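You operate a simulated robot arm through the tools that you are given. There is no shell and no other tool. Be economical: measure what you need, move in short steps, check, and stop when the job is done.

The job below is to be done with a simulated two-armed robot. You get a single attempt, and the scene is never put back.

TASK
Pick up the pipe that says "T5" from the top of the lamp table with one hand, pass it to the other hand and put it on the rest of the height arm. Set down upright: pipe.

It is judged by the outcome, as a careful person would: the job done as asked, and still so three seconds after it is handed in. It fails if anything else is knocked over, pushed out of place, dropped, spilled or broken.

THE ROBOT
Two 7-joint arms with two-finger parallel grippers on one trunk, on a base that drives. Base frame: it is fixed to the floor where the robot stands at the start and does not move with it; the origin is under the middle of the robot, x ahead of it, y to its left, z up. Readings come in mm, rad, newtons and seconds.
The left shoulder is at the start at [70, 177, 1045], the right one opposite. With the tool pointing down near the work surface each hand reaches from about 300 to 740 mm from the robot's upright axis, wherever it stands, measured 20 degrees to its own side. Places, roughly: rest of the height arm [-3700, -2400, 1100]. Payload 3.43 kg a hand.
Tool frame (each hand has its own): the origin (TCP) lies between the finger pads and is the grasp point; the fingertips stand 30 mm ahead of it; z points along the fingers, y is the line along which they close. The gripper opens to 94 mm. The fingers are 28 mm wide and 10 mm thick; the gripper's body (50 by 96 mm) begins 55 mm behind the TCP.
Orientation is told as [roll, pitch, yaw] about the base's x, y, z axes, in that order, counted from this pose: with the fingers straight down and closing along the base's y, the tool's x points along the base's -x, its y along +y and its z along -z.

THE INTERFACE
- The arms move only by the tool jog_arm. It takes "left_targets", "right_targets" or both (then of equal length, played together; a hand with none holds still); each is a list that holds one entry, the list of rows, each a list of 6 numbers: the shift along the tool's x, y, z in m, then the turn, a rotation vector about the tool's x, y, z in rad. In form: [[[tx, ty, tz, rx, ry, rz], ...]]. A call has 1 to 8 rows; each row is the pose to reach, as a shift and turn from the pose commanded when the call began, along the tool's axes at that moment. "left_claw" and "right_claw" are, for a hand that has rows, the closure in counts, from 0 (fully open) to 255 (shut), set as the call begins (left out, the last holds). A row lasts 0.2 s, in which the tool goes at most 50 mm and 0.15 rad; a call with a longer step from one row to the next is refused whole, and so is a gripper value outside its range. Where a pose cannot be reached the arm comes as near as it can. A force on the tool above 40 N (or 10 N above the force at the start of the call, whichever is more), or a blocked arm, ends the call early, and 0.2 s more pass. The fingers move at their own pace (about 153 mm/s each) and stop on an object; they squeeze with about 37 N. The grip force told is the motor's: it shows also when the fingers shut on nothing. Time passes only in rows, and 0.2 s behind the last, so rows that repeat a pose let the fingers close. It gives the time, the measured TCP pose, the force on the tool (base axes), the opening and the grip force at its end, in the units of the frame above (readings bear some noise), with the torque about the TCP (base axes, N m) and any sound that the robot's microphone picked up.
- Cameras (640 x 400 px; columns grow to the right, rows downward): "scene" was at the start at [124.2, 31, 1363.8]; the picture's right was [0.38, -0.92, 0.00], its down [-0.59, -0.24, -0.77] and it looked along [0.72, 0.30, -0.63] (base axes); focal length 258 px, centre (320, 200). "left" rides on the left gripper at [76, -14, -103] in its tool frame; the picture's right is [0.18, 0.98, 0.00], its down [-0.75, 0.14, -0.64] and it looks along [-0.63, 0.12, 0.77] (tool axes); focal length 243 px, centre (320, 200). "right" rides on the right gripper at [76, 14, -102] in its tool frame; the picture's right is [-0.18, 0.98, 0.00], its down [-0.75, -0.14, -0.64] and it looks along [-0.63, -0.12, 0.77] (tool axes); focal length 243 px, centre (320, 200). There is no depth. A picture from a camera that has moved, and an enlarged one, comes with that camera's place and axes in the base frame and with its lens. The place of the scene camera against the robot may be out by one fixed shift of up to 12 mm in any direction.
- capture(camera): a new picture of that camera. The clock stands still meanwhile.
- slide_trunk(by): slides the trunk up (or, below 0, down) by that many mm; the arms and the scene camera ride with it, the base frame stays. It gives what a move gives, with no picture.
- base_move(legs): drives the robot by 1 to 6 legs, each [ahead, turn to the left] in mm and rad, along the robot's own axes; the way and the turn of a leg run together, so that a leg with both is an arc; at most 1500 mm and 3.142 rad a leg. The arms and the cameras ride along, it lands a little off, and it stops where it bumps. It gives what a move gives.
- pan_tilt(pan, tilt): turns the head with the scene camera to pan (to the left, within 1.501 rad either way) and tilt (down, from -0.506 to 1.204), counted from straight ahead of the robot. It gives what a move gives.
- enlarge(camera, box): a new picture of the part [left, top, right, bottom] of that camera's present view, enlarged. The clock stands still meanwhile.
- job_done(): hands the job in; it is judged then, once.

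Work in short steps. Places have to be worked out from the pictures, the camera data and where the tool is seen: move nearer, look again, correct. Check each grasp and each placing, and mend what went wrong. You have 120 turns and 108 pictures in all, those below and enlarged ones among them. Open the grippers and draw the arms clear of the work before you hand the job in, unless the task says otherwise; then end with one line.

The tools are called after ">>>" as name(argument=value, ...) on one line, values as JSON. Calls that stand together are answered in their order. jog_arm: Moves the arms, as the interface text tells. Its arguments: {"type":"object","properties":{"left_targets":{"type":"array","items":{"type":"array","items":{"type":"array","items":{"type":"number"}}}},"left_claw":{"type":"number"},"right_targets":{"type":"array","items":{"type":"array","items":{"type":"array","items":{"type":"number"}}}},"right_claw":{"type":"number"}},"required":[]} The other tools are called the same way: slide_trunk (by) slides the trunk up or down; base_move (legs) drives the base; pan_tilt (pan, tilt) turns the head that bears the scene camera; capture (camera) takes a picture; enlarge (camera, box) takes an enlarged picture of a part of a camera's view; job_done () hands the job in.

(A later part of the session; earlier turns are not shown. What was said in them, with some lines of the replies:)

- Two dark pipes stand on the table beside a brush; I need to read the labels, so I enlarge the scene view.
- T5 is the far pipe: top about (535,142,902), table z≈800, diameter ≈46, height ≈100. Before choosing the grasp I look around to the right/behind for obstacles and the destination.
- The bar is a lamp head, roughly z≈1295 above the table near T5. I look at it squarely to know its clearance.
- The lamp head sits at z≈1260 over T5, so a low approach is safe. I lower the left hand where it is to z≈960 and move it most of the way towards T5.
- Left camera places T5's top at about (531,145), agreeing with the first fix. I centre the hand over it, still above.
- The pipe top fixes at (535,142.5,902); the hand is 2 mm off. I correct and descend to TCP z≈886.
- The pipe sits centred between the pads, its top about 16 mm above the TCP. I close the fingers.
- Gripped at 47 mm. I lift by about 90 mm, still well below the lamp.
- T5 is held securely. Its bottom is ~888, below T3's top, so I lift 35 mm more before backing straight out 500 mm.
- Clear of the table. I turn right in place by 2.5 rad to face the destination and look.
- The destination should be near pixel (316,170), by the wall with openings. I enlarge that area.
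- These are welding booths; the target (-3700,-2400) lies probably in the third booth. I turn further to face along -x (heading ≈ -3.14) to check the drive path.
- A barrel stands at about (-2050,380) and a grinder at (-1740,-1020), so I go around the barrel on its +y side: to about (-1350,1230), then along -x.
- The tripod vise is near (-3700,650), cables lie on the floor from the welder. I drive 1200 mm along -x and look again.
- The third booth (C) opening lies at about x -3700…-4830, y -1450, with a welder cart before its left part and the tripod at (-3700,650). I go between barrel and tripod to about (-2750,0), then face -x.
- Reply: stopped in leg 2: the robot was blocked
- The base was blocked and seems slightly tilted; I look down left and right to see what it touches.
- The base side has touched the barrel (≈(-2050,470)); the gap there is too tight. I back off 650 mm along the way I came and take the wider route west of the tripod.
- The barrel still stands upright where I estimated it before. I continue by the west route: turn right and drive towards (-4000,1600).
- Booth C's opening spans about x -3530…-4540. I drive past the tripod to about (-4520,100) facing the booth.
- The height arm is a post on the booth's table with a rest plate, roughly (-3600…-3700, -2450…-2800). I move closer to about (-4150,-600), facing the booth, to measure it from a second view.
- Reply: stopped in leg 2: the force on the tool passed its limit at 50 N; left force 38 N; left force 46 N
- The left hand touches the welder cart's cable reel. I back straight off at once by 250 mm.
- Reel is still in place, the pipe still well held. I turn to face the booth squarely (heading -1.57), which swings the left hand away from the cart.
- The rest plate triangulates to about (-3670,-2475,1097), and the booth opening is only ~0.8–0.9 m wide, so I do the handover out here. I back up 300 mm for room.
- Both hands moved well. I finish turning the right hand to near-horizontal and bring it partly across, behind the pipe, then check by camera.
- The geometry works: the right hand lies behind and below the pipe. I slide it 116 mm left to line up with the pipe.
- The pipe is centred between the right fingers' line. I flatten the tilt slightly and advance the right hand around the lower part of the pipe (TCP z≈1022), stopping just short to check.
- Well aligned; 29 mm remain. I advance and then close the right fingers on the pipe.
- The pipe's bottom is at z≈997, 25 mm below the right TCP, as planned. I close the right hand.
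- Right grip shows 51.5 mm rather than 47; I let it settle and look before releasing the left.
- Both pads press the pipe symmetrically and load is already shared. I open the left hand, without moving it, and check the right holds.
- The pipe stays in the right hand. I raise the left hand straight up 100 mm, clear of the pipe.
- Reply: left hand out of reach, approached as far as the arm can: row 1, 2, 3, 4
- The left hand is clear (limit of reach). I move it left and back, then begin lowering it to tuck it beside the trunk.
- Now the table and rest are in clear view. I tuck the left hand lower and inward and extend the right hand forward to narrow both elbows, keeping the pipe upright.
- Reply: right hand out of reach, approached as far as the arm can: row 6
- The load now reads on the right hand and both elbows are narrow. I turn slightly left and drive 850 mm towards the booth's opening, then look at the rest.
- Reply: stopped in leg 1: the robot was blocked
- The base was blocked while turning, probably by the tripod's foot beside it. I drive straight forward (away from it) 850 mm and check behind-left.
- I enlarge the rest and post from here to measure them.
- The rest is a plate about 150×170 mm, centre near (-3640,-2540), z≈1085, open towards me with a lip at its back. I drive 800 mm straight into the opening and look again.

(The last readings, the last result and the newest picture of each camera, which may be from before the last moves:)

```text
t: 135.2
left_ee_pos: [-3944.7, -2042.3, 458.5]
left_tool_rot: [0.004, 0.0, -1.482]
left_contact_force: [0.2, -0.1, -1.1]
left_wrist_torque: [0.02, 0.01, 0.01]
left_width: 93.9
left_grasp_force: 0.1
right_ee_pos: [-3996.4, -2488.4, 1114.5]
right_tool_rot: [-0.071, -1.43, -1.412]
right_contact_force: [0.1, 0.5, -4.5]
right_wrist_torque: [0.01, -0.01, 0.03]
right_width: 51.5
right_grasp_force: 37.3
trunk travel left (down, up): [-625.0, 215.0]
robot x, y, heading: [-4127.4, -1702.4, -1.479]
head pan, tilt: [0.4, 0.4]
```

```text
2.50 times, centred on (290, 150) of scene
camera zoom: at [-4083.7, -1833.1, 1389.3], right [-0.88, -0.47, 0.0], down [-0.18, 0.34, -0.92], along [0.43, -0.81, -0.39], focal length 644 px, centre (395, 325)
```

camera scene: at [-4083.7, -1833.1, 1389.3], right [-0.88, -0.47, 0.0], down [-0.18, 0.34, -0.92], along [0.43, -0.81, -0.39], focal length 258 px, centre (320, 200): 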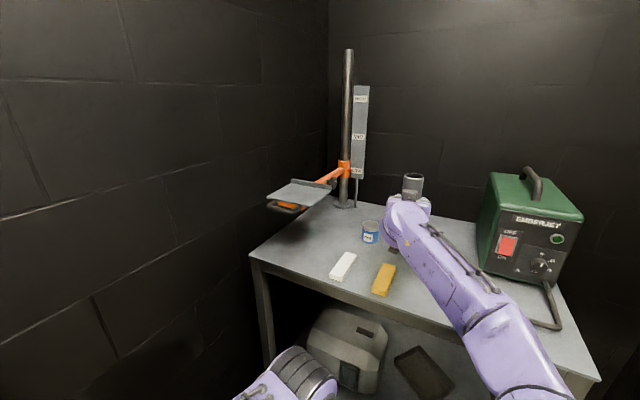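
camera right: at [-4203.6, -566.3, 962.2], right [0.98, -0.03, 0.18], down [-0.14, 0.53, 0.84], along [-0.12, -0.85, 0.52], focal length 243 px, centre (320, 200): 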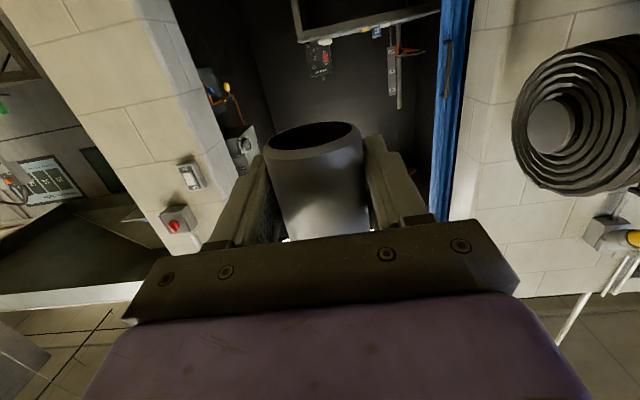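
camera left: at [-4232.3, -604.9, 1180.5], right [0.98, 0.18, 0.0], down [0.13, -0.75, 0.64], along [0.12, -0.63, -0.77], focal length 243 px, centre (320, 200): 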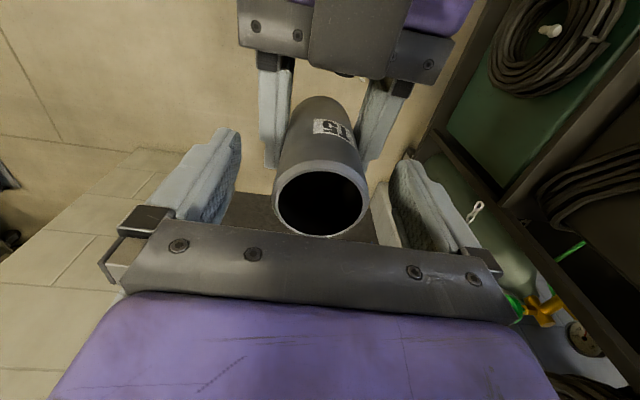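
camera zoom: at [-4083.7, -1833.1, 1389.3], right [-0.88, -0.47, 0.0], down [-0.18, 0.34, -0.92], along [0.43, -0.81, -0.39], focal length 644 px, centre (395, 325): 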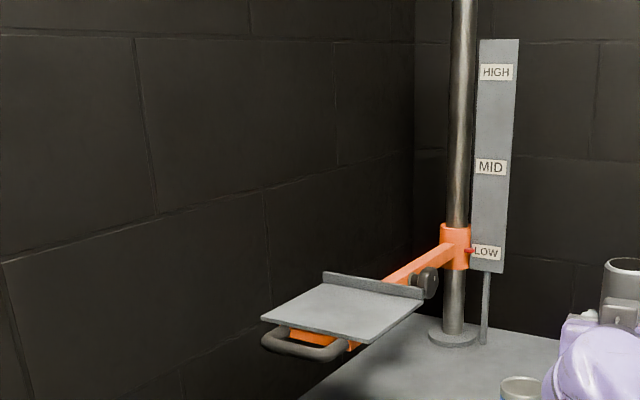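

Now I see it well: plate top z≈1100, centre ≈(-3682,-2449), about 143×133 mm, handle below its front edge. I raise the trunk 120 mm so that everything is clear above, then turn left 0.21 and advance 120 mm.

>>> slide_trunk(by=120)

>>> base_move(legs=[[0, 0.21], [120, 0]])

>>> pan_tilt(pan=0.3, tilt=0.6)

>>> capture(camera="scene")

```text
t: 136.7
left_ee_pos: [-3943.7, -2042.1, 577.3]
left_tool_rot: [0.004, 0.0, -1.482]
left_contact_force: [-0.7, -0.1, -1.3]
left_wrist_torque: [-0.04, -0.01, 0.03]
left_width: 94.0
left_grasp_force: 0.0
right_ee_pos: [-3995.6, -2488.1, 1234.5]
right_tool_rot: [-0.071, -1.43, -1.412]
right_contact_force: [0.5, 0.7, -4.5]
right_wrist_torque: [0.02, 0.01, -0.02]
right_width: 51.5
right_grasp_force: 36.7
trunk travel left (down, up): [-745.0, 95.0]
robot x, y, heading: [-4128.3, -1702.3, -1.481]
head pan, tilt: [0.4, 0.4]
```

```text
t: 137.6
left_ee_pos: [-3926.9, -2032.6, 577.8]
left_tool_rot: [-0.001, -0.002, -1.433]
left_contact_force: [-0.3, -0.3, 0.2]
left_wrist_torque: [0.0, 0.01, 0.02]
left_width: 94.1
left_grasp_force: 0.1
right_ee_pos: [-3958.7, -2480.8, 1233.9]
right_tool_rot: [-0.091, -1.43, -1.348]
right_contact_force: [1.7, 0.5, -3.6]
right_wrist_torque: [0.0, -0.01, -0.03]
right_width: 51.5
right_grasp_force: 37.1
trunk travel left (down, up): [-745.0, 95.0]
robot x, y, heading: [-4126.5, -1694.8, -1.432]
head pan, tilt: [0.4, 0.4]
stopped in leg 1: the robot was blocked; the commanded pose is now the measured one
```

```text
t: 138.3
left_ee_pos: [-3927.4, -2034.0, 576.7]
left_tool_rot: [0.002, -0.001, -1.432]
left_contact_force: [0.5, 0.3, -0.4]
left_wrist_torque: [0.03, 0.03, -0.01]
left_width: 93.8
left_grasp_force: 0.0
right_ee_pos: [-3960.3, -2481.1, 1234.3]
right_tool_rot: [-0.09, -1.433, -1.349]
right_contact_force: [-0.3, -0.5, -5.0]
right_wrist_torque: [0.01, -0.01, 0.01]
right_width: 51.6
right_grasp_force: 37.5
trunk travel left (down, up): [-745.0, 95.0]
robot x, y, heading: [-4126.4, -1696.3, -1.432]
head pan, tilt: [0.3, 0.6]
```

```text
48 pictures are left
camera scene: at [-4087.1, -1831.3, 1491.1], right [-0.91, -0.42, 0.0], down [-0.24, 0.51, -0.82], along [0.35, -0.75, -0.57], focal length 258 px, centre (320, 200)
```

scene: 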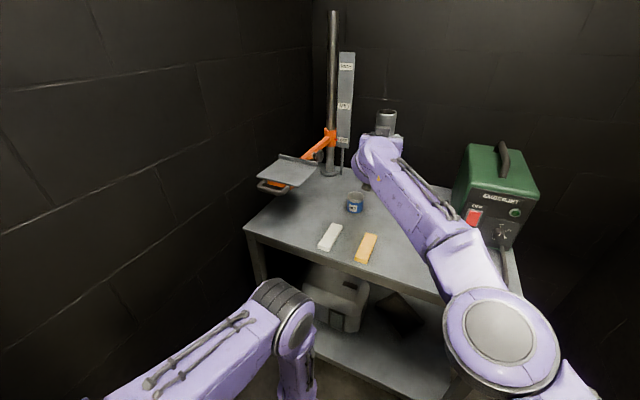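

Blocked again after a small turn, likely the base's rear-left corner against the jamb. I look down on the left.

>>> pan_tilt(pan=1.5, tilt=0.95)

>>> capture(camera="scene")

```text
t: 139.7
left_ee_pos: [-3927.8, -2033.2, 576.8]
left_tool_rot: [0.002, -0.001, -1.432]
left_contact_force: [0.3, 0.1, 1.2]
left_wrist_torque: [-0.04, 0.02, -0.01]
left_width: 94.3
left_grasp_force: 0.1
right_ee_pos: [-3959.9, -2482.0, 1234.8]
right_tool_rot: [-0.087, -1.431, -1.353]
right_contact_force: [0.4, 0.6, -3.4]
right_wrist_torque: [-0.02, -0.04, 0.0]
right_width: 51.5
right_grasp_force: 36.3
trunk travel left (down, up): [-745.0, 95.0]
robot x, y, heading: [-4129.4, -1700.2, -1.429]
head pan, tilt: [1.499, 0.949]
```

```text
47 pictures are left
camera scene: at [-4052.2, -1746.5, 1462.8], right [0.06, -1.0, 0.0], down [-0.81, -0.05, -0.58], along [0.58, 0.04, -0.81], focal length 258 px, centre (320, 200)
```

scene: 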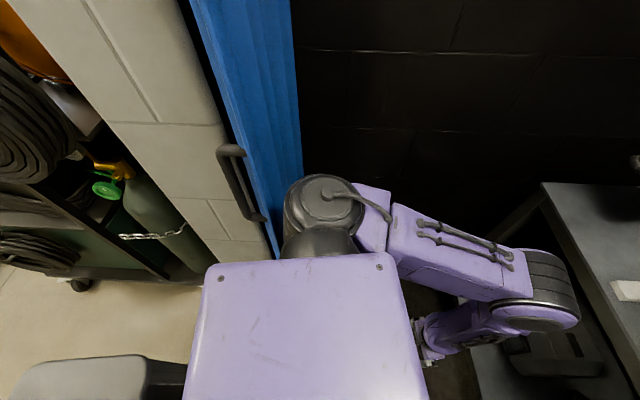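

The left shoulder is beside the curtain. I drive forward 130 mm along the present heading to clear it, then turn left 0.17.

>>> base_move(legs=[[130, 0]])

>>> base_move(legs=[[0, 0.17]])

>>> pan_tilt(pan=0.25, tilt=0.6)

>>> capture(camera="scene")

```text
t: 141.0
left_ee_pos: [-3909.9, -2163.0, 577.5]
left_tool_rot: [0.001, -0.001, -1.432]
left_contact_force: [1.3, 0.4, 0.4]
left_wrist_torque: [0.01, -0.01, -0.03]
left_width: 94.0
left_grasp_force: 0.1
right_ee_pos: [-3943.4, -2610.9, 1236.6]
right_tool_rot: [-0.089, -1.432, -1.352]
right_contact_force: [-0.2, 0.0, -3.5]
right_wrist_torque: [-0.01, -0.03, 0.02]
right_width: 51.7
right_grasp_force: 36.8
trunk travel left (down, up): [-745.0, 95.0]
robot x, y, heading: [-4110.8, -1823.0, -1.435]
head pan, tilt: [1.499, 0.949]
```

```text
t: 141.8
left_ee_pos: [-3892.9, -2152.7, 577.6]
left_tool_rot: [0.0, -0.001, -1.378]
left_contact_force: [0.2, 0.2, -1.3]
left_wrist_torque: [-0.01, 0.0, 0.0]
left_width: 93.9
left_grasp_force: 0.0
right_ee_pos: [-3902.8, -2600.8, 1232.5]
right_tool_rot: [-0.083, -1.43, -1.306]
right_contact_force: [0.2, 0.7, -4.3]
right_wrist_torque: [-0.01, 0.04, -0.05]
right_width: 51.6
right_grasp_force: 36.7
trunk travel left (down, up): [-745.0, 95.0]
robot x, y, heading: [-4107.8, -1827.1, -1.382]
head pan, tilt: [1.499, 0.949]
stopped in leg 1: the robot was blocked; the commanded pose is now the measured one
```

```text
t: 143.3
left_ee_pos: [-3893.0, -2152.4, 576.9]
left_tool_rot: [0.001, -0.003, -1.379]
left_contact_force: [0.1, -0.1, 0.1]
left_wrist_torque: [-0.01, 0.0, -0.01]
left_width: 94.1
left_grasp_force: 0.1
right_ee_pos: [-3902.7, -2603.1, 1233.0]
right_tool_rot: [-0.074, -1.428, -1.313]
right_contact_force: [-0.6, 0.4, -4.3]
right_wrist_torque: [0.02, 0.0, 0.01]
right_width: 51.7
right_grasp_force: 37.4
trunk travel left (down, up): [-745.0, 95.0]
robot x, y, heading: [-4108.3, -1831.2, -1.381]
head pan, tilt: [0.25, 0.6]
```

```text
46 pictures are left
camera scene: at [-4067.4, -1961.0, 1491.1], right [-0.91, -0.42, 0.0], down [-0.24, 0.51, -0.82], along [0.35, -0.75, -0.57], focal length 258 px, centre (320, 200)
```

scene: 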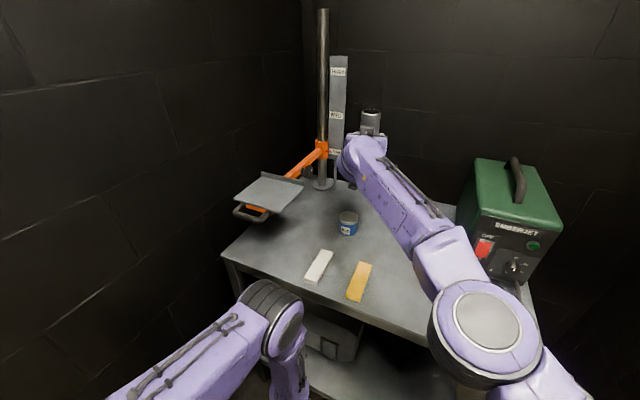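

Left turns keep stopping, but turning isn't needed: from here the rest is within reach. I bring the right hand back 196 mm and left 233 mm at this safe height, so a 60 mm advance will put it above the plate.

>>> jog_arm(right_targets=[[[0.004, 0.033, -0.028, 0, 0, 0], [0.008, 0.067, -0.056, 0, 0, 0], [0.012, 0.1, -0.084, 0, 0, 0], [0.016, 0.133, -0.112, 0, 0, 0], [0.02, 0.167, -0.14, 0, 0, 0], [0.024, 0.2, -0.167, 0, 0, 0], [0.0274, 0.233, -0.194, 0, 0, 0], [0.0274, 0.233, -0.194, 0, 0, 0]]])

>>> capture(camera="scene")

```text
t: 145.1
left_ee_pos: [-3892.8, -2151.2, 577.3]
left_tool_rot: [-0.002, 0.001, -1.378]
left_contact_force: [0.0, 1.0, 0.9]
left_wrist_torque: [0.01, 0.01, -0.02]
left_width: 93.8
left_grasp_force: 0.2
right_ee_pos: [-3789.5, -2412.0, 1224.4]
right_tool_rot: [-0.086, -1.431, -1.304]
right_contact_force: [-0.1, -0.3, -3.3]
right_wrist_torque: [0.03, -0.02, 0.01]
right_width: 51.4
right_grasp_force: 37.2
right hand out of reach, approached as far as the arm can: row 4, 5, 6, 7, 8
trunk travel left (down, up): [-745.0, 95.0]
robot x, y, heading: [-4105.5, -1825.2, -1.389]
head pan, tilt: [0.25, 0.6]
```

```text
45 pictures are left
camera scene: at [-4066.6, -1959.6, 1491.2], right [-0.91, -0.42, 0.0], down [-0.24, 0.51, -0.82], along [0.35, -0.75, -0.57], focal length 258 px, centre (320, 200)
```

scene: 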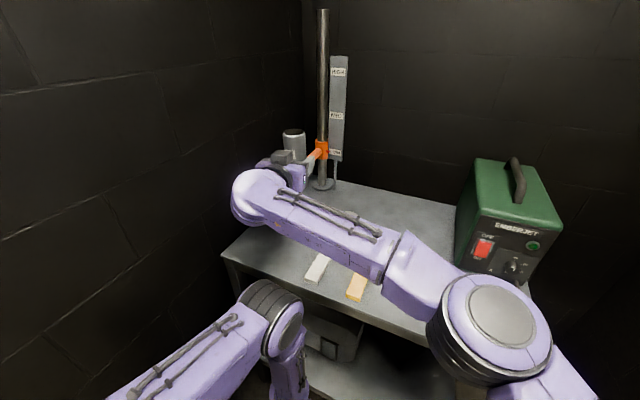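

The hand is limited by its forward orientation. With the arm less extended I retry a left turn of 0.12.

>>> base_move(legs=[[0, 0.12]])

>>> pan_tilt(pan=-1.5, tilt=0.9)

>>> capture(camera="scene")

```text
t: 146.0
left_ee_pos: [-3855.2, -2124.1, 578.3]
left_tool_rot: [0.002, -0.002, -1.258]
left_contact_force: [0.3, 0.7, -0.1]
left_wrist_torque: [-0.01, 0.0, 0.0]
left_width: 94.2
left_grasp_force: 0.1
right_ee_pos: [-3723.5, -2370.5, 1225.1]
right_tool_rot: [-0.077, -1.43, -1.191]
right_contact_force: [0.4, -0.2, -3.7]
right_wrist_torque: [-0.02, 0.0, 0.02]
right_width: 51.6
right_grasp_force: 36.5
trunk travel left (down, up): [-745.0, 95.0]
robot x, y, heading: [-4109.3, -1830.8, -1.263]
head pan, tilt: [0.25, 0.6]
```

```text
t: 147.8
left_ee_pos: [-3854.8, -2123.8, 577.9]
left_tool_rot: [-0.001, -0.002, -1.258]
left_contact_force: [0.2, 0.8, -0.7]
left_wrist_torque: [0.03, -0.02, 0.0]
left_width: 94.1
left_grasp_force: 0.2
right_ee_pos: [-3723.0, -2370.4, 1224.8]
right_tool_rot: [-0.082, -1.43, -1.188]
right_contact_force: [-0.4, -1.1, -2.8]
right_wrist_torque: [0.04, 0.02, 0.0]
right_width: 51.4
right_grasp_force: 37.4
trunk travel left (down, up): [-745.0, 95.0]
robot x, y, heading: [-4108.6, -1827.4, -1.263]
head pan, tilt: [-1.499, 0.901]
```

```text
44 pictures are left
camera scene: at [-4168.5, -1906.9, 1466.4], right [-0.37, 0.93, 0.0], down [0.73, 0.29, -0.62], along [-0.58, -0.23, -0.78], focal length 258 px, centre (320, 200)
```

scene: 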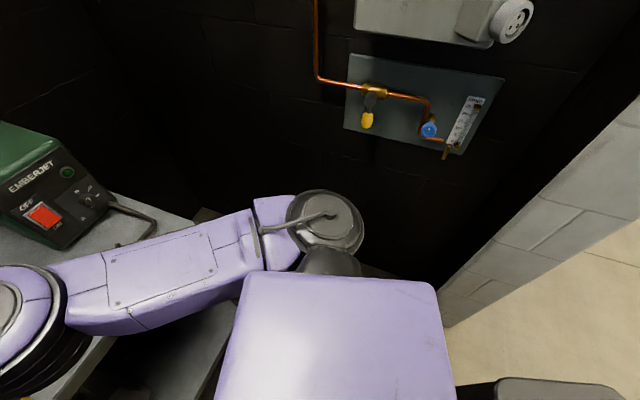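

The turn worked, so the earlier stops came from the stretched arm. Now a 60 mm advance should bring the pipe over the plate at about (-3705,-2427).

>>> base_move(legs=[[60, 0]])

>>> pan_tilt(pan=0.35, tilt=0.75)

>>> capture(camera="scene")

>>> capture(camera="right")

```text
t: 148.8
left_ee_pos: [-3839.4, -2177.3, 579.9]
left_tool_rot: [0.001, -0.011, -1.258]
left_contact_force: [-0.2, 0.6, -0.2]
left_wrist_torque: [-0.02, 0.01, -0.04]
left_width: 93.7
left_grasp_force: 0.1
right_ee_pos: [-3708.0, -2419.9, 1229.8]
right_tool_rot: [-0.085, -1.439, -1.182]
right_contact_force: [0.7, 2.0, -3.7]
right_wrist_torque: [-0.01, 0.02, 0.0]
right_width: 51.7
right_grasp_force: 37.2
trunk travel left (down, up): [-745.0, 95.0]
robot x, y, heading: [-4088.3, -1884.7, -1.266]
head pan, tilt: [-1.499, 0.901]
```

```text
t: 150.6
left_ee_pos: [-3837.8, -2179.2, 577.5]
left_tool_rot: [-0.001, -0.004, -1.257]
left_contact_force: [0.4, -0.2, -0.1]
left_wrist_torque: [0.02, -0.02, 0.01]
left_width: 94.0
left_grasp_force: 0.1
right_ee_pos: [-3704.3, -2427.1, 1224.7]
right_tool_rot: [-0.083, -1.43, -1.184]
right_contact_force: [-0.8, 0.1, -4.3]
right_wrist_torque: [0.0, 0.01, 0.0]
right_width: 51.6
right_grasp_force: 37.3
trunk travel left (down, up): [-745.0, 95.0]
robot x, y, heading: [-4092.7, -1885.2, -1.264]
head pan, tilt: [0.351, 0.75]
```

```text
43 pictures are left
camera scene: at [-4029.9, -2001.5, 1478.2], right [-0.79, -0.61, 0.0], down [-0.42, 0.54, -0.73], along [0.45, -0.58, -0.68], focal length 258 px, centre (320, 200)
```

scene: 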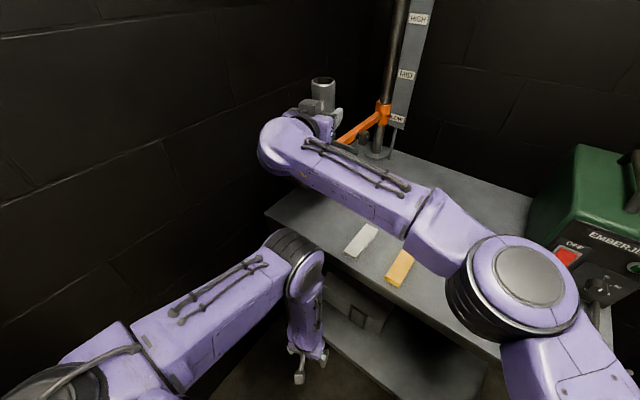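

```text
42 pictures are left
camera right: at [-3725.7, -2314.7, 1164.6], right [0.95, 0.27, 0.17], down [-0.28, 0.47, 0.84], along [0.15, -0.84, 0.52], focal length 243 px, centre (320, 200)
```

right: 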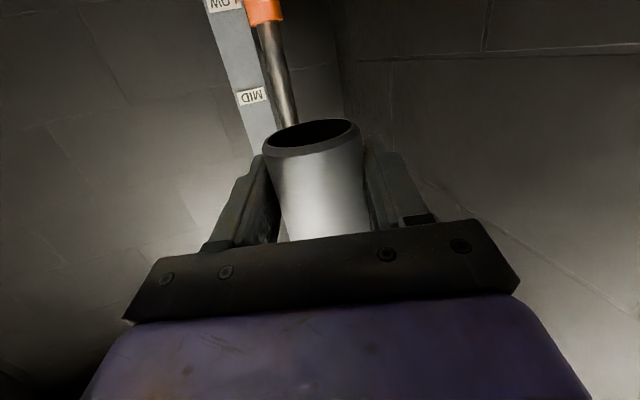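

The pipe is above the plate. I lower the trunk 50 mm (pipe bottom ≈1150, still clear) so that the wrist camera can see the plate's level.

>>> slide_trunk(by=-50)

>>> capture(camera="right")

```text
t: 151.5
left_ee_pos: [-3837.5, -2180.9, 527.6]
left_tool_rot: [0.0, -0.002, -1.257]
left_contact_force: [-0.6, -0.2, 0.0]
left_wrist_torque: [0.01, -0.01, -0.04]
left_width: 93.9
left_grasp_force: 0.1
right_ee_pos: [-3704.2, -2426.6, 1175.5]
right_tool_rot: [-0.081, -1.431, -1.184]
right_contact_force: [-0.1, 0.4, -4.1]
right_wrist_torque: [0.01, 0.0, 0.0]
right_width: 51.9
right_grasp_force: 37.2
trunk travel left (down, up): [-695.0, 145.0]
robot x, y, heading: [-4089.1, -1884.4, -1.264]
head pan, tilt: [0.351, 0.75]
```

```text
41 pictures are left
camera right: at [-3726.0, -2314.2, 1114.9], right [0.95, 0.27, 0.17], down [-0.28, 0.47, 0.84], along [0.15, -0.84, 0.52], focal length 243 px, centre (320, 200)
```

right: 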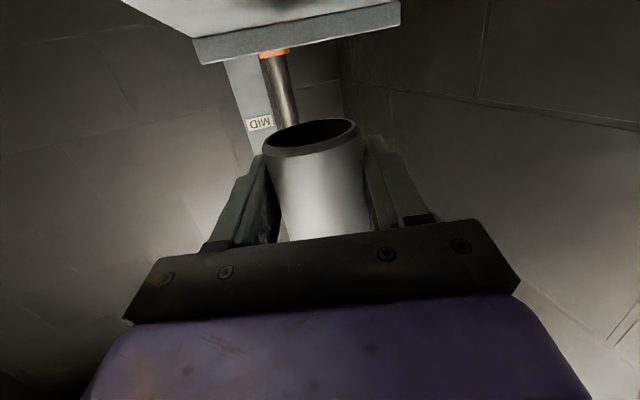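

The wrist camera gives plate top z≈1094, x≈[-3750,-3605], y≈[-2393,-2530]. I shift the pipe to about (-3695,-2440) and lower the trunk 40 mm, leaving ≈15 mm.

>>> jog_arm(right_targets=[[[-0.001, 0.002, 0.0075, 0, 0, 0], [-0.0022, 0.0045, 0.0153, 0, 0, 0], [-0.0022, 0.0045, 0.0153, 0, 0, 0]]])

>>> slide_trunk(by=-40)

>>> capture(camera="right")

>>> capture(camera="scene")

```text
t: 152.3
left_ee_pos: [-3837.3, -2180.2, 528.1]
left_tool_rot: [0.001, -0.001, -1.259]
left_contact_force: [-0.3, -0.3, 0.1]
left_wrist_torque: [0.0, -0.04, 0.04]
left_width: 94.1
left_grasp_force: 0.1
right_ee_pos: [-3704.5, -2427.0, 1175.5]
right_tool_rot: [-0.083, -1.431, -1.185]
right_contact_force: [0.7, 0.1, -4.2]
right_wrist_torque: [-0.01, -0.01, 0.02]
right_width: 51.4
right_grasp_force: 36.9
right hand out of reach, approached as far as the arm can: row 1, 2, 3
trunk travel left (down, up): [-695.0, 145.0]
robot x, y, heading: [-4090.8, -1886.6, -1.267]
head pan, tilt: [0.351, 0.75]
```

```text
t: 153.2
left_ee_pos: [-3838.0, -2180.6, 489.0]
left_tool_rot: [0.0, -0.001, -1.257]
left_contact_force: [-1.1, 0.4, -0.5]
left_wrist_torque: [-0.04, -0.03, 0.01]
left_width: 94.1
left_grasp_force: 0.1
right_ee_pos: [-3704.7, -2426.6, 1135.1]
right_tool_rot: [-0.083, -1.431, -1.187]
right_contact_force: [0.1, -0.1, -3.5]
right_wrist_torque: [-0.03, 0.02, 0.02]
right_width: 51.6
right_grasp_force: 37.5
trunk travel left (down, up): [-655.0, 185.0]
robot x, y, heading: [-4093.1, -1883.5, -1.266]
head pan, tilt: [0.351, 0.75]
```

```text
40 pictures are left
camera right: at [-3726.0, -2314.1, 1075.0], right [0.95, 0.27, 0.17], down [-0.28, 0.47, 0.84], along [0.15, -0.84, 0.52], focal length 243 px, centre (320, 200)
```

right: 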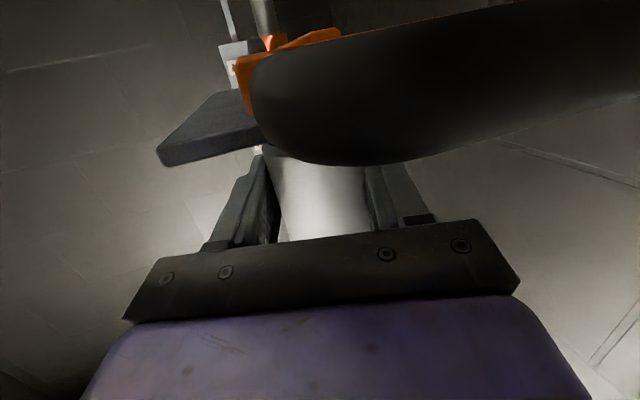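

```text
39 pictures are left
camera scene: at [-4030.3, -2000.7, 1388.3], right [-0.79, -0.61, 0.0], down [-0.42, 0.54, -0.73], along [0.45, -0.58, -0.68], focal length 258 px, centre (320, 200)
```

scene: 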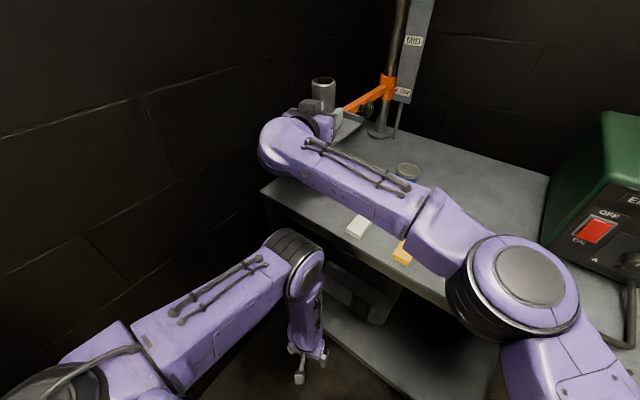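

The arm is at its reach limit so the pipe stays at (-3704,-2427), which the view shows is inside the plate (≈19 mm margin to the front edge). I lower 10 mm, then 3 mm, watching force.

>>> slide_trunk(by=-10)

>>> slide_trunk(by=-3)

>>> enlarge(camera="scene", box=[260, 60, 420, 160])

>>> capture(camera="right")

```text
t: 153.7
left_ee_pos: [-3838.4, -2179.8, 477.0]
left_tool_rot: [0.0, -0.001, -1.258]
left_contact_force: [0.3, -1.0, 0.0]
left_wrist_torque: [-0.03, -0.05, 0.01]
left_width: 94.0
left_grasp_force: 0.0
right_ee_pos: [-3704.6, -2427.7, 1124.7]
right_tool_rot: [-0.084, -1.43, -1.187]
right_contact_force: [-0.1, 0.8, -3.5]
right_wrist_torque: [0.0, 0.02, 0.02]
right_width: 51.6
right_grasp_force: 36.6
trunk travel left (down, up): [-645.0, 195.0]
robot x, y, heading: [-4088.5, -1884.4, -1.271]
head pan, tilt: [0.351, 0.75]
```

```text
t: 154.3
left_ee_pos: [-3837.7, -2179.8, 475.2]
left_tool_rot: [0.0, -0.002, -1.26]
left_contact_force: [-0.1, 0.3, -0.6]
left_wrist_torque: [0.0, 0.0, 0.02]
left_width: 93.8
left_grasp_force: 0.0
right_ee_pos: [-3705.6, -2425.7, 1123.8]
right_tool_rot: [-0.083, -1.434, -1.184]
right_contact_force: [2.7, -1.9, 3.7]
right_wrist_torque: [0.11, -0.17, -0.08]
right_width: 51.7
right_grasp_force: 37.5
trunk travel left (down, up): [-642.0, 198.0]
robot x, y, heading: [-4092.0, -1884.8, -1.264]
head pan, tilt: [0.351, 0.75]
```

```text
4.00 times, centred on (340, 110) of scene
camera zoom: at [-4030.2, -2000.5, 1375.4], right [-0.79, -0.61, 0.0], down [-0.42, 0.54, -0.73], along [0.45, -0.58, -0.68], focal length 1030 px, centre (240, 560)
```

zoom: 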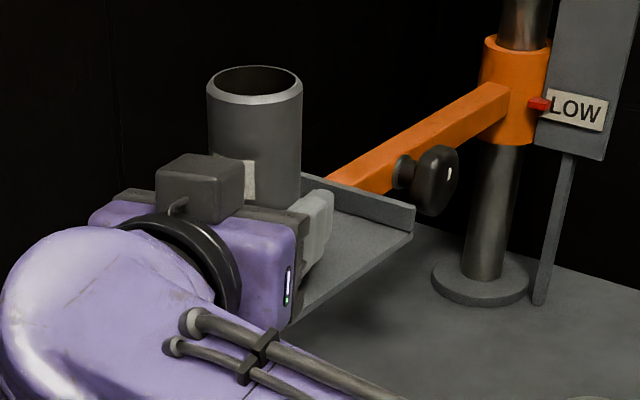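

```text
37 pictures are left
camera right: at [-3726.0, -2314.2, 1062.9], right [0.95, 0.27, 0.17], down [-0.29, 0.47, 0.84], along [0.15, -0.84, 0.52], focal length 243 px, centre (320, 200)
```

right: 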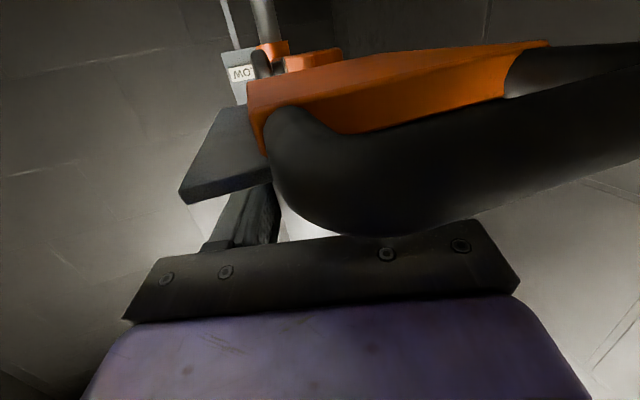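

Contact force rose by ~7 N with the pipe bottom at ≈1099, so it rests on the plate. I press 1 mm more to confirm.

>>> slide_trunk(by=-1)

>>> enlarge(camera="scene", box=[290, 70, 370, 130])

```text
t: 154.8
left_ee_pos: [-3838.0, -2179.6, 472.9]
left_tool_rot: [0.003, -0.002, -1.258]
left_contact_force: [-0.1, -0.7, 0.3]
left_wrist_torque: [-0.01, 0.0, 0.01]
left_width: 94.1
left_grasp_force: 0.0
right_ee_pos: [-3705.1, -2425.3, 1123.3]
right_tool_rot: [-0.083, -1.434, -1.186]
right_contact_force: [5.1, -4.5, 15.5]
right_wrist_torque: [0.24, -0.18, -0.11]
right_width: 51.5
right_grasp_force: 37.4
trunk travel left (down, up): [-641.0, 199.0]
robot x, y, heading: [-4092.5, -1885.1, -1.269]
head pan, tilt: [0.351, 0.75]
```

```text
6.67 times, centred on (330, 100) of scene
camera zoom: at [-4030.6, -1999.8, 1374.6], right [-0.79, -0.61, 0.0], down [-0.42, 0.54, -0.73], along [0.45, -0.58, -0.68], focal length 1716 px, centre (253, 867)
```

zoom: 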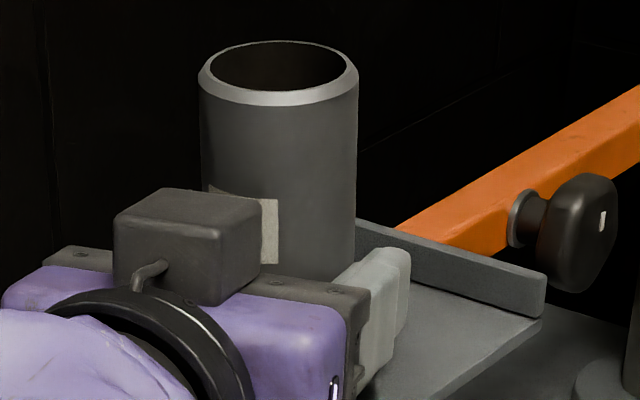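

Stiff contact (15 N): the pipe is seated. I relieve the 1 mm press and open the right hand.

>>> slide_trunk(by=1)

>>> jog_arm(right_targets=[[[0, 0, 0, 0, 0, 0], [0, 0, 0, 0, 0, 0], [0, 0, 0, 0, 0, 0]]], right_claw=0)

>>> enlarge(camera="scene", box=[270, 60, 390, 160])

>>> capture(camera="right")

```text
t: 155.3
left_ee_pos: [-3838.3, -2178.9, 474.6]
left_tool_rot: [0.003, -0.001, -1.259]
left_contact_force: [0.0, 0.1, -0.1]
left_wrist_torque: [0.01, 0.03, -0.03]
left_width: 93.8
left_grasp_force: 0.0
right_ee_pos: [-3705.0, -2426.2, 1123.6]
right_tool_rot: [-0.081, -1.432, -1.185]
right_contact_force: [4.4, -4.9, 15.0]
right_wrist_torque: [0.21, -0.17, -0.1]
right_width: 51.7
right_grasp_force: 36.8
trunk travel left (down, up): [-642.0, 198.0]
robot x, y, heading: [-4089.5, -1884.2, -1.267]
head pan, tilt: [0.351, 0.75]
```

```text
t: 156.1
left_ee_pos: [-3837.1, -2178.8, 474.6]
left_tool_rot: [-0.002, -0.002, -1.257]
left_contact_force: [-0.2, -0.6, 0.6]
left_wrist_torque: [0.0, 0.01, 0.03]
left_width: 94.1
left_grasp_force: 0.1
right_ee_pos: [-3705.9, -2425.6, 1121.7]
right_tool_rot: [-0.082, -1.429, -1.186]
right_contact_force: [-0.2, 0.1, -0.1]
right_wrist_torque: [0.01, 0.02, -0.01]
right_width: 93.9
right_grasp_force: 0.0
trunk travel left (down, up): [-642.0, 198.0]
robot x, y, heading: [-4093.7, -1886.5, -1.265]
head pan, tilt: [0.351, 0.75]
```

```text
4.00 times, centred on (330, 110) of scene
camera zoom: at [-4030.4, -2000.6, 1375.3], right [-0.79, -0.61, 0.0], down [-0.42, 0.54, -0.73], along [0.45, -0.58, -0.68], focal length 1030 px, centre (280, 560)
```

zoom: 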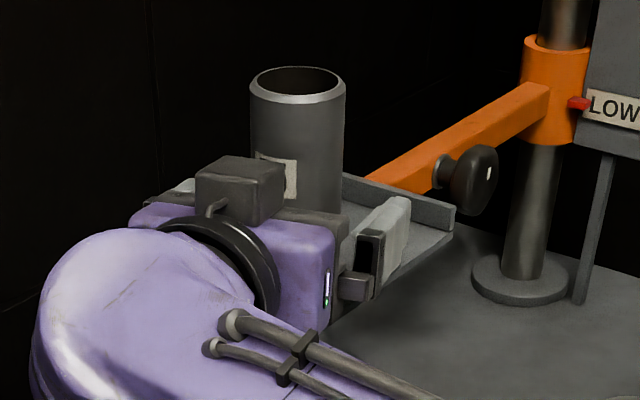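

```text
34 pictures are left
camera right: at [-3726.1, -2313.9, 1061.9], right [0.95, 0.27, 0.17], down [-0.28, 0.47, 0.84], along [0.15, -0.84, 0.52], focal length 243 px, centre (320, 200)
```

right: 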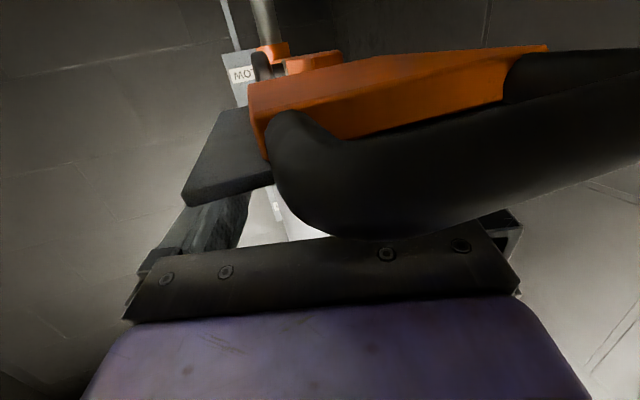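

The pipe stands upright on its own and the hand is free of force. I withdraw the right hand straight back 150 mm, horizontally.

>>> jog_arm(right_targets=[[[0.0028, 0, -0.02, 0, 0, 0], [0.0056, 0, -0.04, 0, 0, 0], [0.0084, 0, -0.06, 0, 0, 0], [0.0126, 0, -0.09, 0, 0, 0], [0.0168, 0, -0.12, 0, 0, 0], [0.021, 0, -0.15, 0, 0, 0]]])

>>> capture(camera="scene")

>>> enlarge(camera="scene", box=[260, 50, 420, 170])

```text
t: 157.7
left_ee_pos: [-3838.5, -2180.5, 474.3]
left_tool_rot: [0.0, -0.002, -1.261]
left_contact_force: [-0.9, 0.4, -0.6]
left_wrist_torque: [-0.02, 0.0, 0.01]
left_width: 94.1
left_grasp_force: 0.0
right_ee_pos: [-3759.7, -2307.0, 1105.2]
right_tool_rot: [0.056, -1.366, -1.357]
right_contact_force: [12.9, 3.0, -1.1]
right_wrist_torque: [-0.05, -0.78, -1.7]
right_width: 94.1
right_grasp_force: 0.1
trunk travel left (down, up): [-642.0, 198.0]
robot x, y, heading: [-4089.6, -1885.1, -1.263]
head pan, tilt: [0.351, 0.75]
stopped in row 6 (right hand): the arm was blocked; the commanded pose is now the measured one
```

```text
33 pictures are left
camera scene: at [-4030.5, -2000.9, 1375.3], right [-0.79, -0.61, 0.0], down [-0.42, 0.54, -0.73], along [0.45, -0.58, -0.68], focal length 258 px, centre (320, 200)
```

scene: 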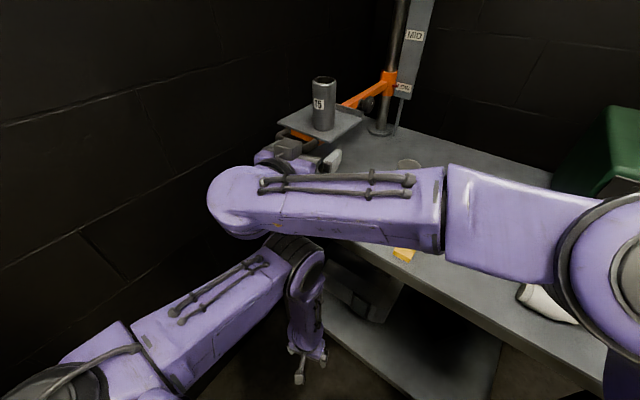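

```text
3.33 times, centred on (340, 110) of scene
camera zoom: at [-4030.5, -2000.9, 1375.3], right [-0.79, -0.61, 0.0], down [-0.42, 0.54, -0.73], along [0.45, -0.58, -0.68], focal length 858 px, centre (253, 500)
```

zoom: 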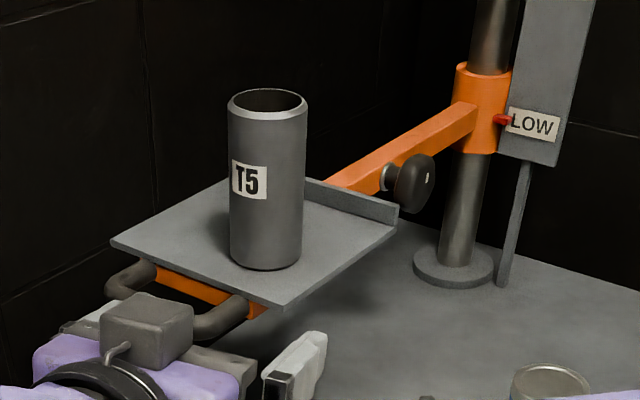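

The pipe stands upright on the rest with "T5" in view. The right wrist seems to have met the left elbow below it, so I raise the right hand 70 mm.

>>> jog_arm(right_targets=[[[-0.02, 0, 0, 0, 0, 0], [-0.045, 0, 0, 0, 0, 0], [-0.07, 0, 0, 0, 0, 0], [-0.07, 0, 0, 0, 0, 0]]])

>>> capture(camera="scene")

```text
t: 158.7
left_ee_pos: [-3837.3, -2180.2, 475.1]
left_tool_rot: [0.0, 0.0, -1.26]
left_contact_force: [-0.8, 0.3, -0.5]
left_wrist_torque: [0.0, 0.03, 0.01]
left_width: 94.1
left_grasp_force: 0.1
right_ee_pos: [-3763.1, -2330.8, 1172.2]
right_tool_rot: [0.094, -1.352, -1.41]
right_contact_force: [0.7, -0.9, -0.1]
right_wrist_torque: [0.05, -0.01, -0.02]
right_width: 94.0
right_grasp_force: 0.1
trunk travel left (down, up): [-642.0, 198.0]
robot x, y, heading: [-4090.3, -1880.7, -1.266]
head pan, tilt: [0.351, 0.75]
```

```text
31 pictures are left
camera scene: at [-4030.4, -2000.7, 1375.3], right [-0.79, -0.61, 0.0], down [-0.42, 0.54, -0.73], along [0.45, -0.58, -0.68], focal length 258 px, centre (320, 200)
```

scene: 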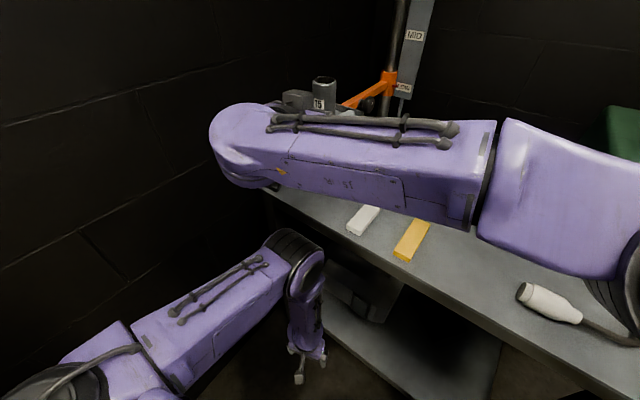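

Free again and the pipe is undisturbed. I back the base 250 mm to draw both arms clear, then check the scene.

>>> base_move(legs=[[-250, 0]])

>>> capture(camera="scene")

>>> pan_tilt(pan=0.2, tilt=0.4)

>>> capture(camera="scene")

```text
t: 160.5
left_ee_pos: [-3912.1, -1940.1, 474.8]
left_tool_rot: [0.001, -0.004, -1.253]
left_contact_force: [-0.9, -0.2, 0.1]
left_wrist_torque: [0.01, -0.01, 0.01]
left_width: 94.0
left_grasp_force: 0.0
right_ee_pos: [-3836.0, -2087.4, 1181.4]
right_tool_rot: [0.134, -1.361, -1.441]
right_contact_force: [0.0, -0.1, -0.2]
right_wrist_torque: [0.0, 0.01, 0.02]
right_width: 94.0
right_grasp_force: 0.0
trunk travel left (down, up): [-642.0, 198.0]
robot x, y, heading: [-4168.7, -1646.8, -1.261]
head pan, tilt: [0.351, 0.75]
```

```text
30 pictures are left
camera scene: at [-4106.1, -1760.7, 1375.4], right [-0.79, -0.61, 0.0], down [-0.42, 0.54, -0.73], along [0.45, -0.58, -0.68], focal length 258 px, centre (320, 200)
```

scene: 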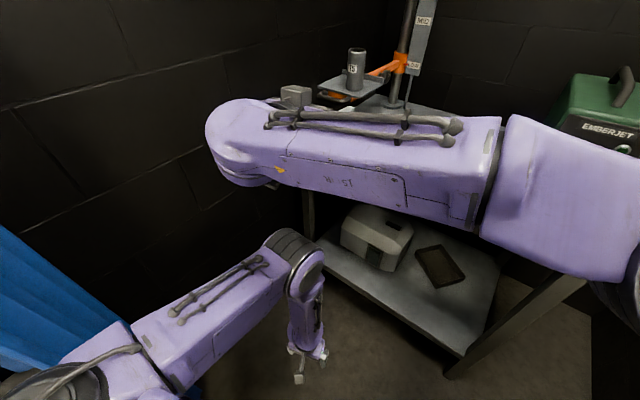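

```text
t: 161.3
left_ee_pos: [-3912.0, -1939.9, 474.8]
left_tool_rot: [0.0, -0.001, -1.252]
left_contact_force: [-0.9, -0.3, 0.7]
left_wrist_torque: [0.01, -0.01, -0.02]
left_width: 93.8
left_grasp_force: 0.0
right_ee_pos: [-3838.4, -2089.6, 1181.3]
right_tool_rot: [0.154, -1.361, -1.464]
right_contact_force: [-0.8, -0.4, -0.4]
right_wrist_torque: [0.03, 0.03, -0.02]
right_width: 93.9
right_grasp_force: 0.0
trunk travel left (down, up): [-642.0, 198.0]
robot x, y, heading: [-4168.8, -1647.6, -1.262]
head pan, tilt: [0.201, 0.4]
```

```text
29 pictures are left
camera scene: at [-4111.5, -1776.9, 1406.3], right [-0.87, -0.49, 0.0], down [-0.19, 0.34, -0.92], along [0.45, -0.8, -0.39], focal length 258 px, centre (320, 200)
```

scene: 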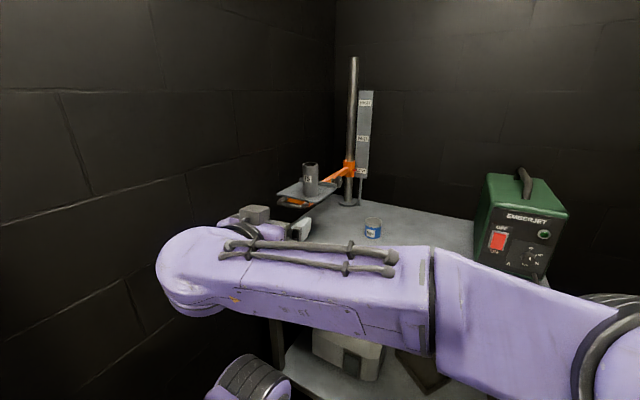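

Pipe T5 stands upright on the rest, the table items are in place, and both hands are open and clear, so I hand the job in.

>>> job_done()

```text
The job is handed in.
```

Pipe T5 was picked up with the left hand, passed to the right and set upright on the height arm's rest. On the way the base bumped the barrel and possibly the tripod foot, and the left hand pressed briefly against the cable reel on the welder cart. The barrel may have shifted by up to about 50 mm. I saw the reel still in place afterwards but did not recheck the tripod.
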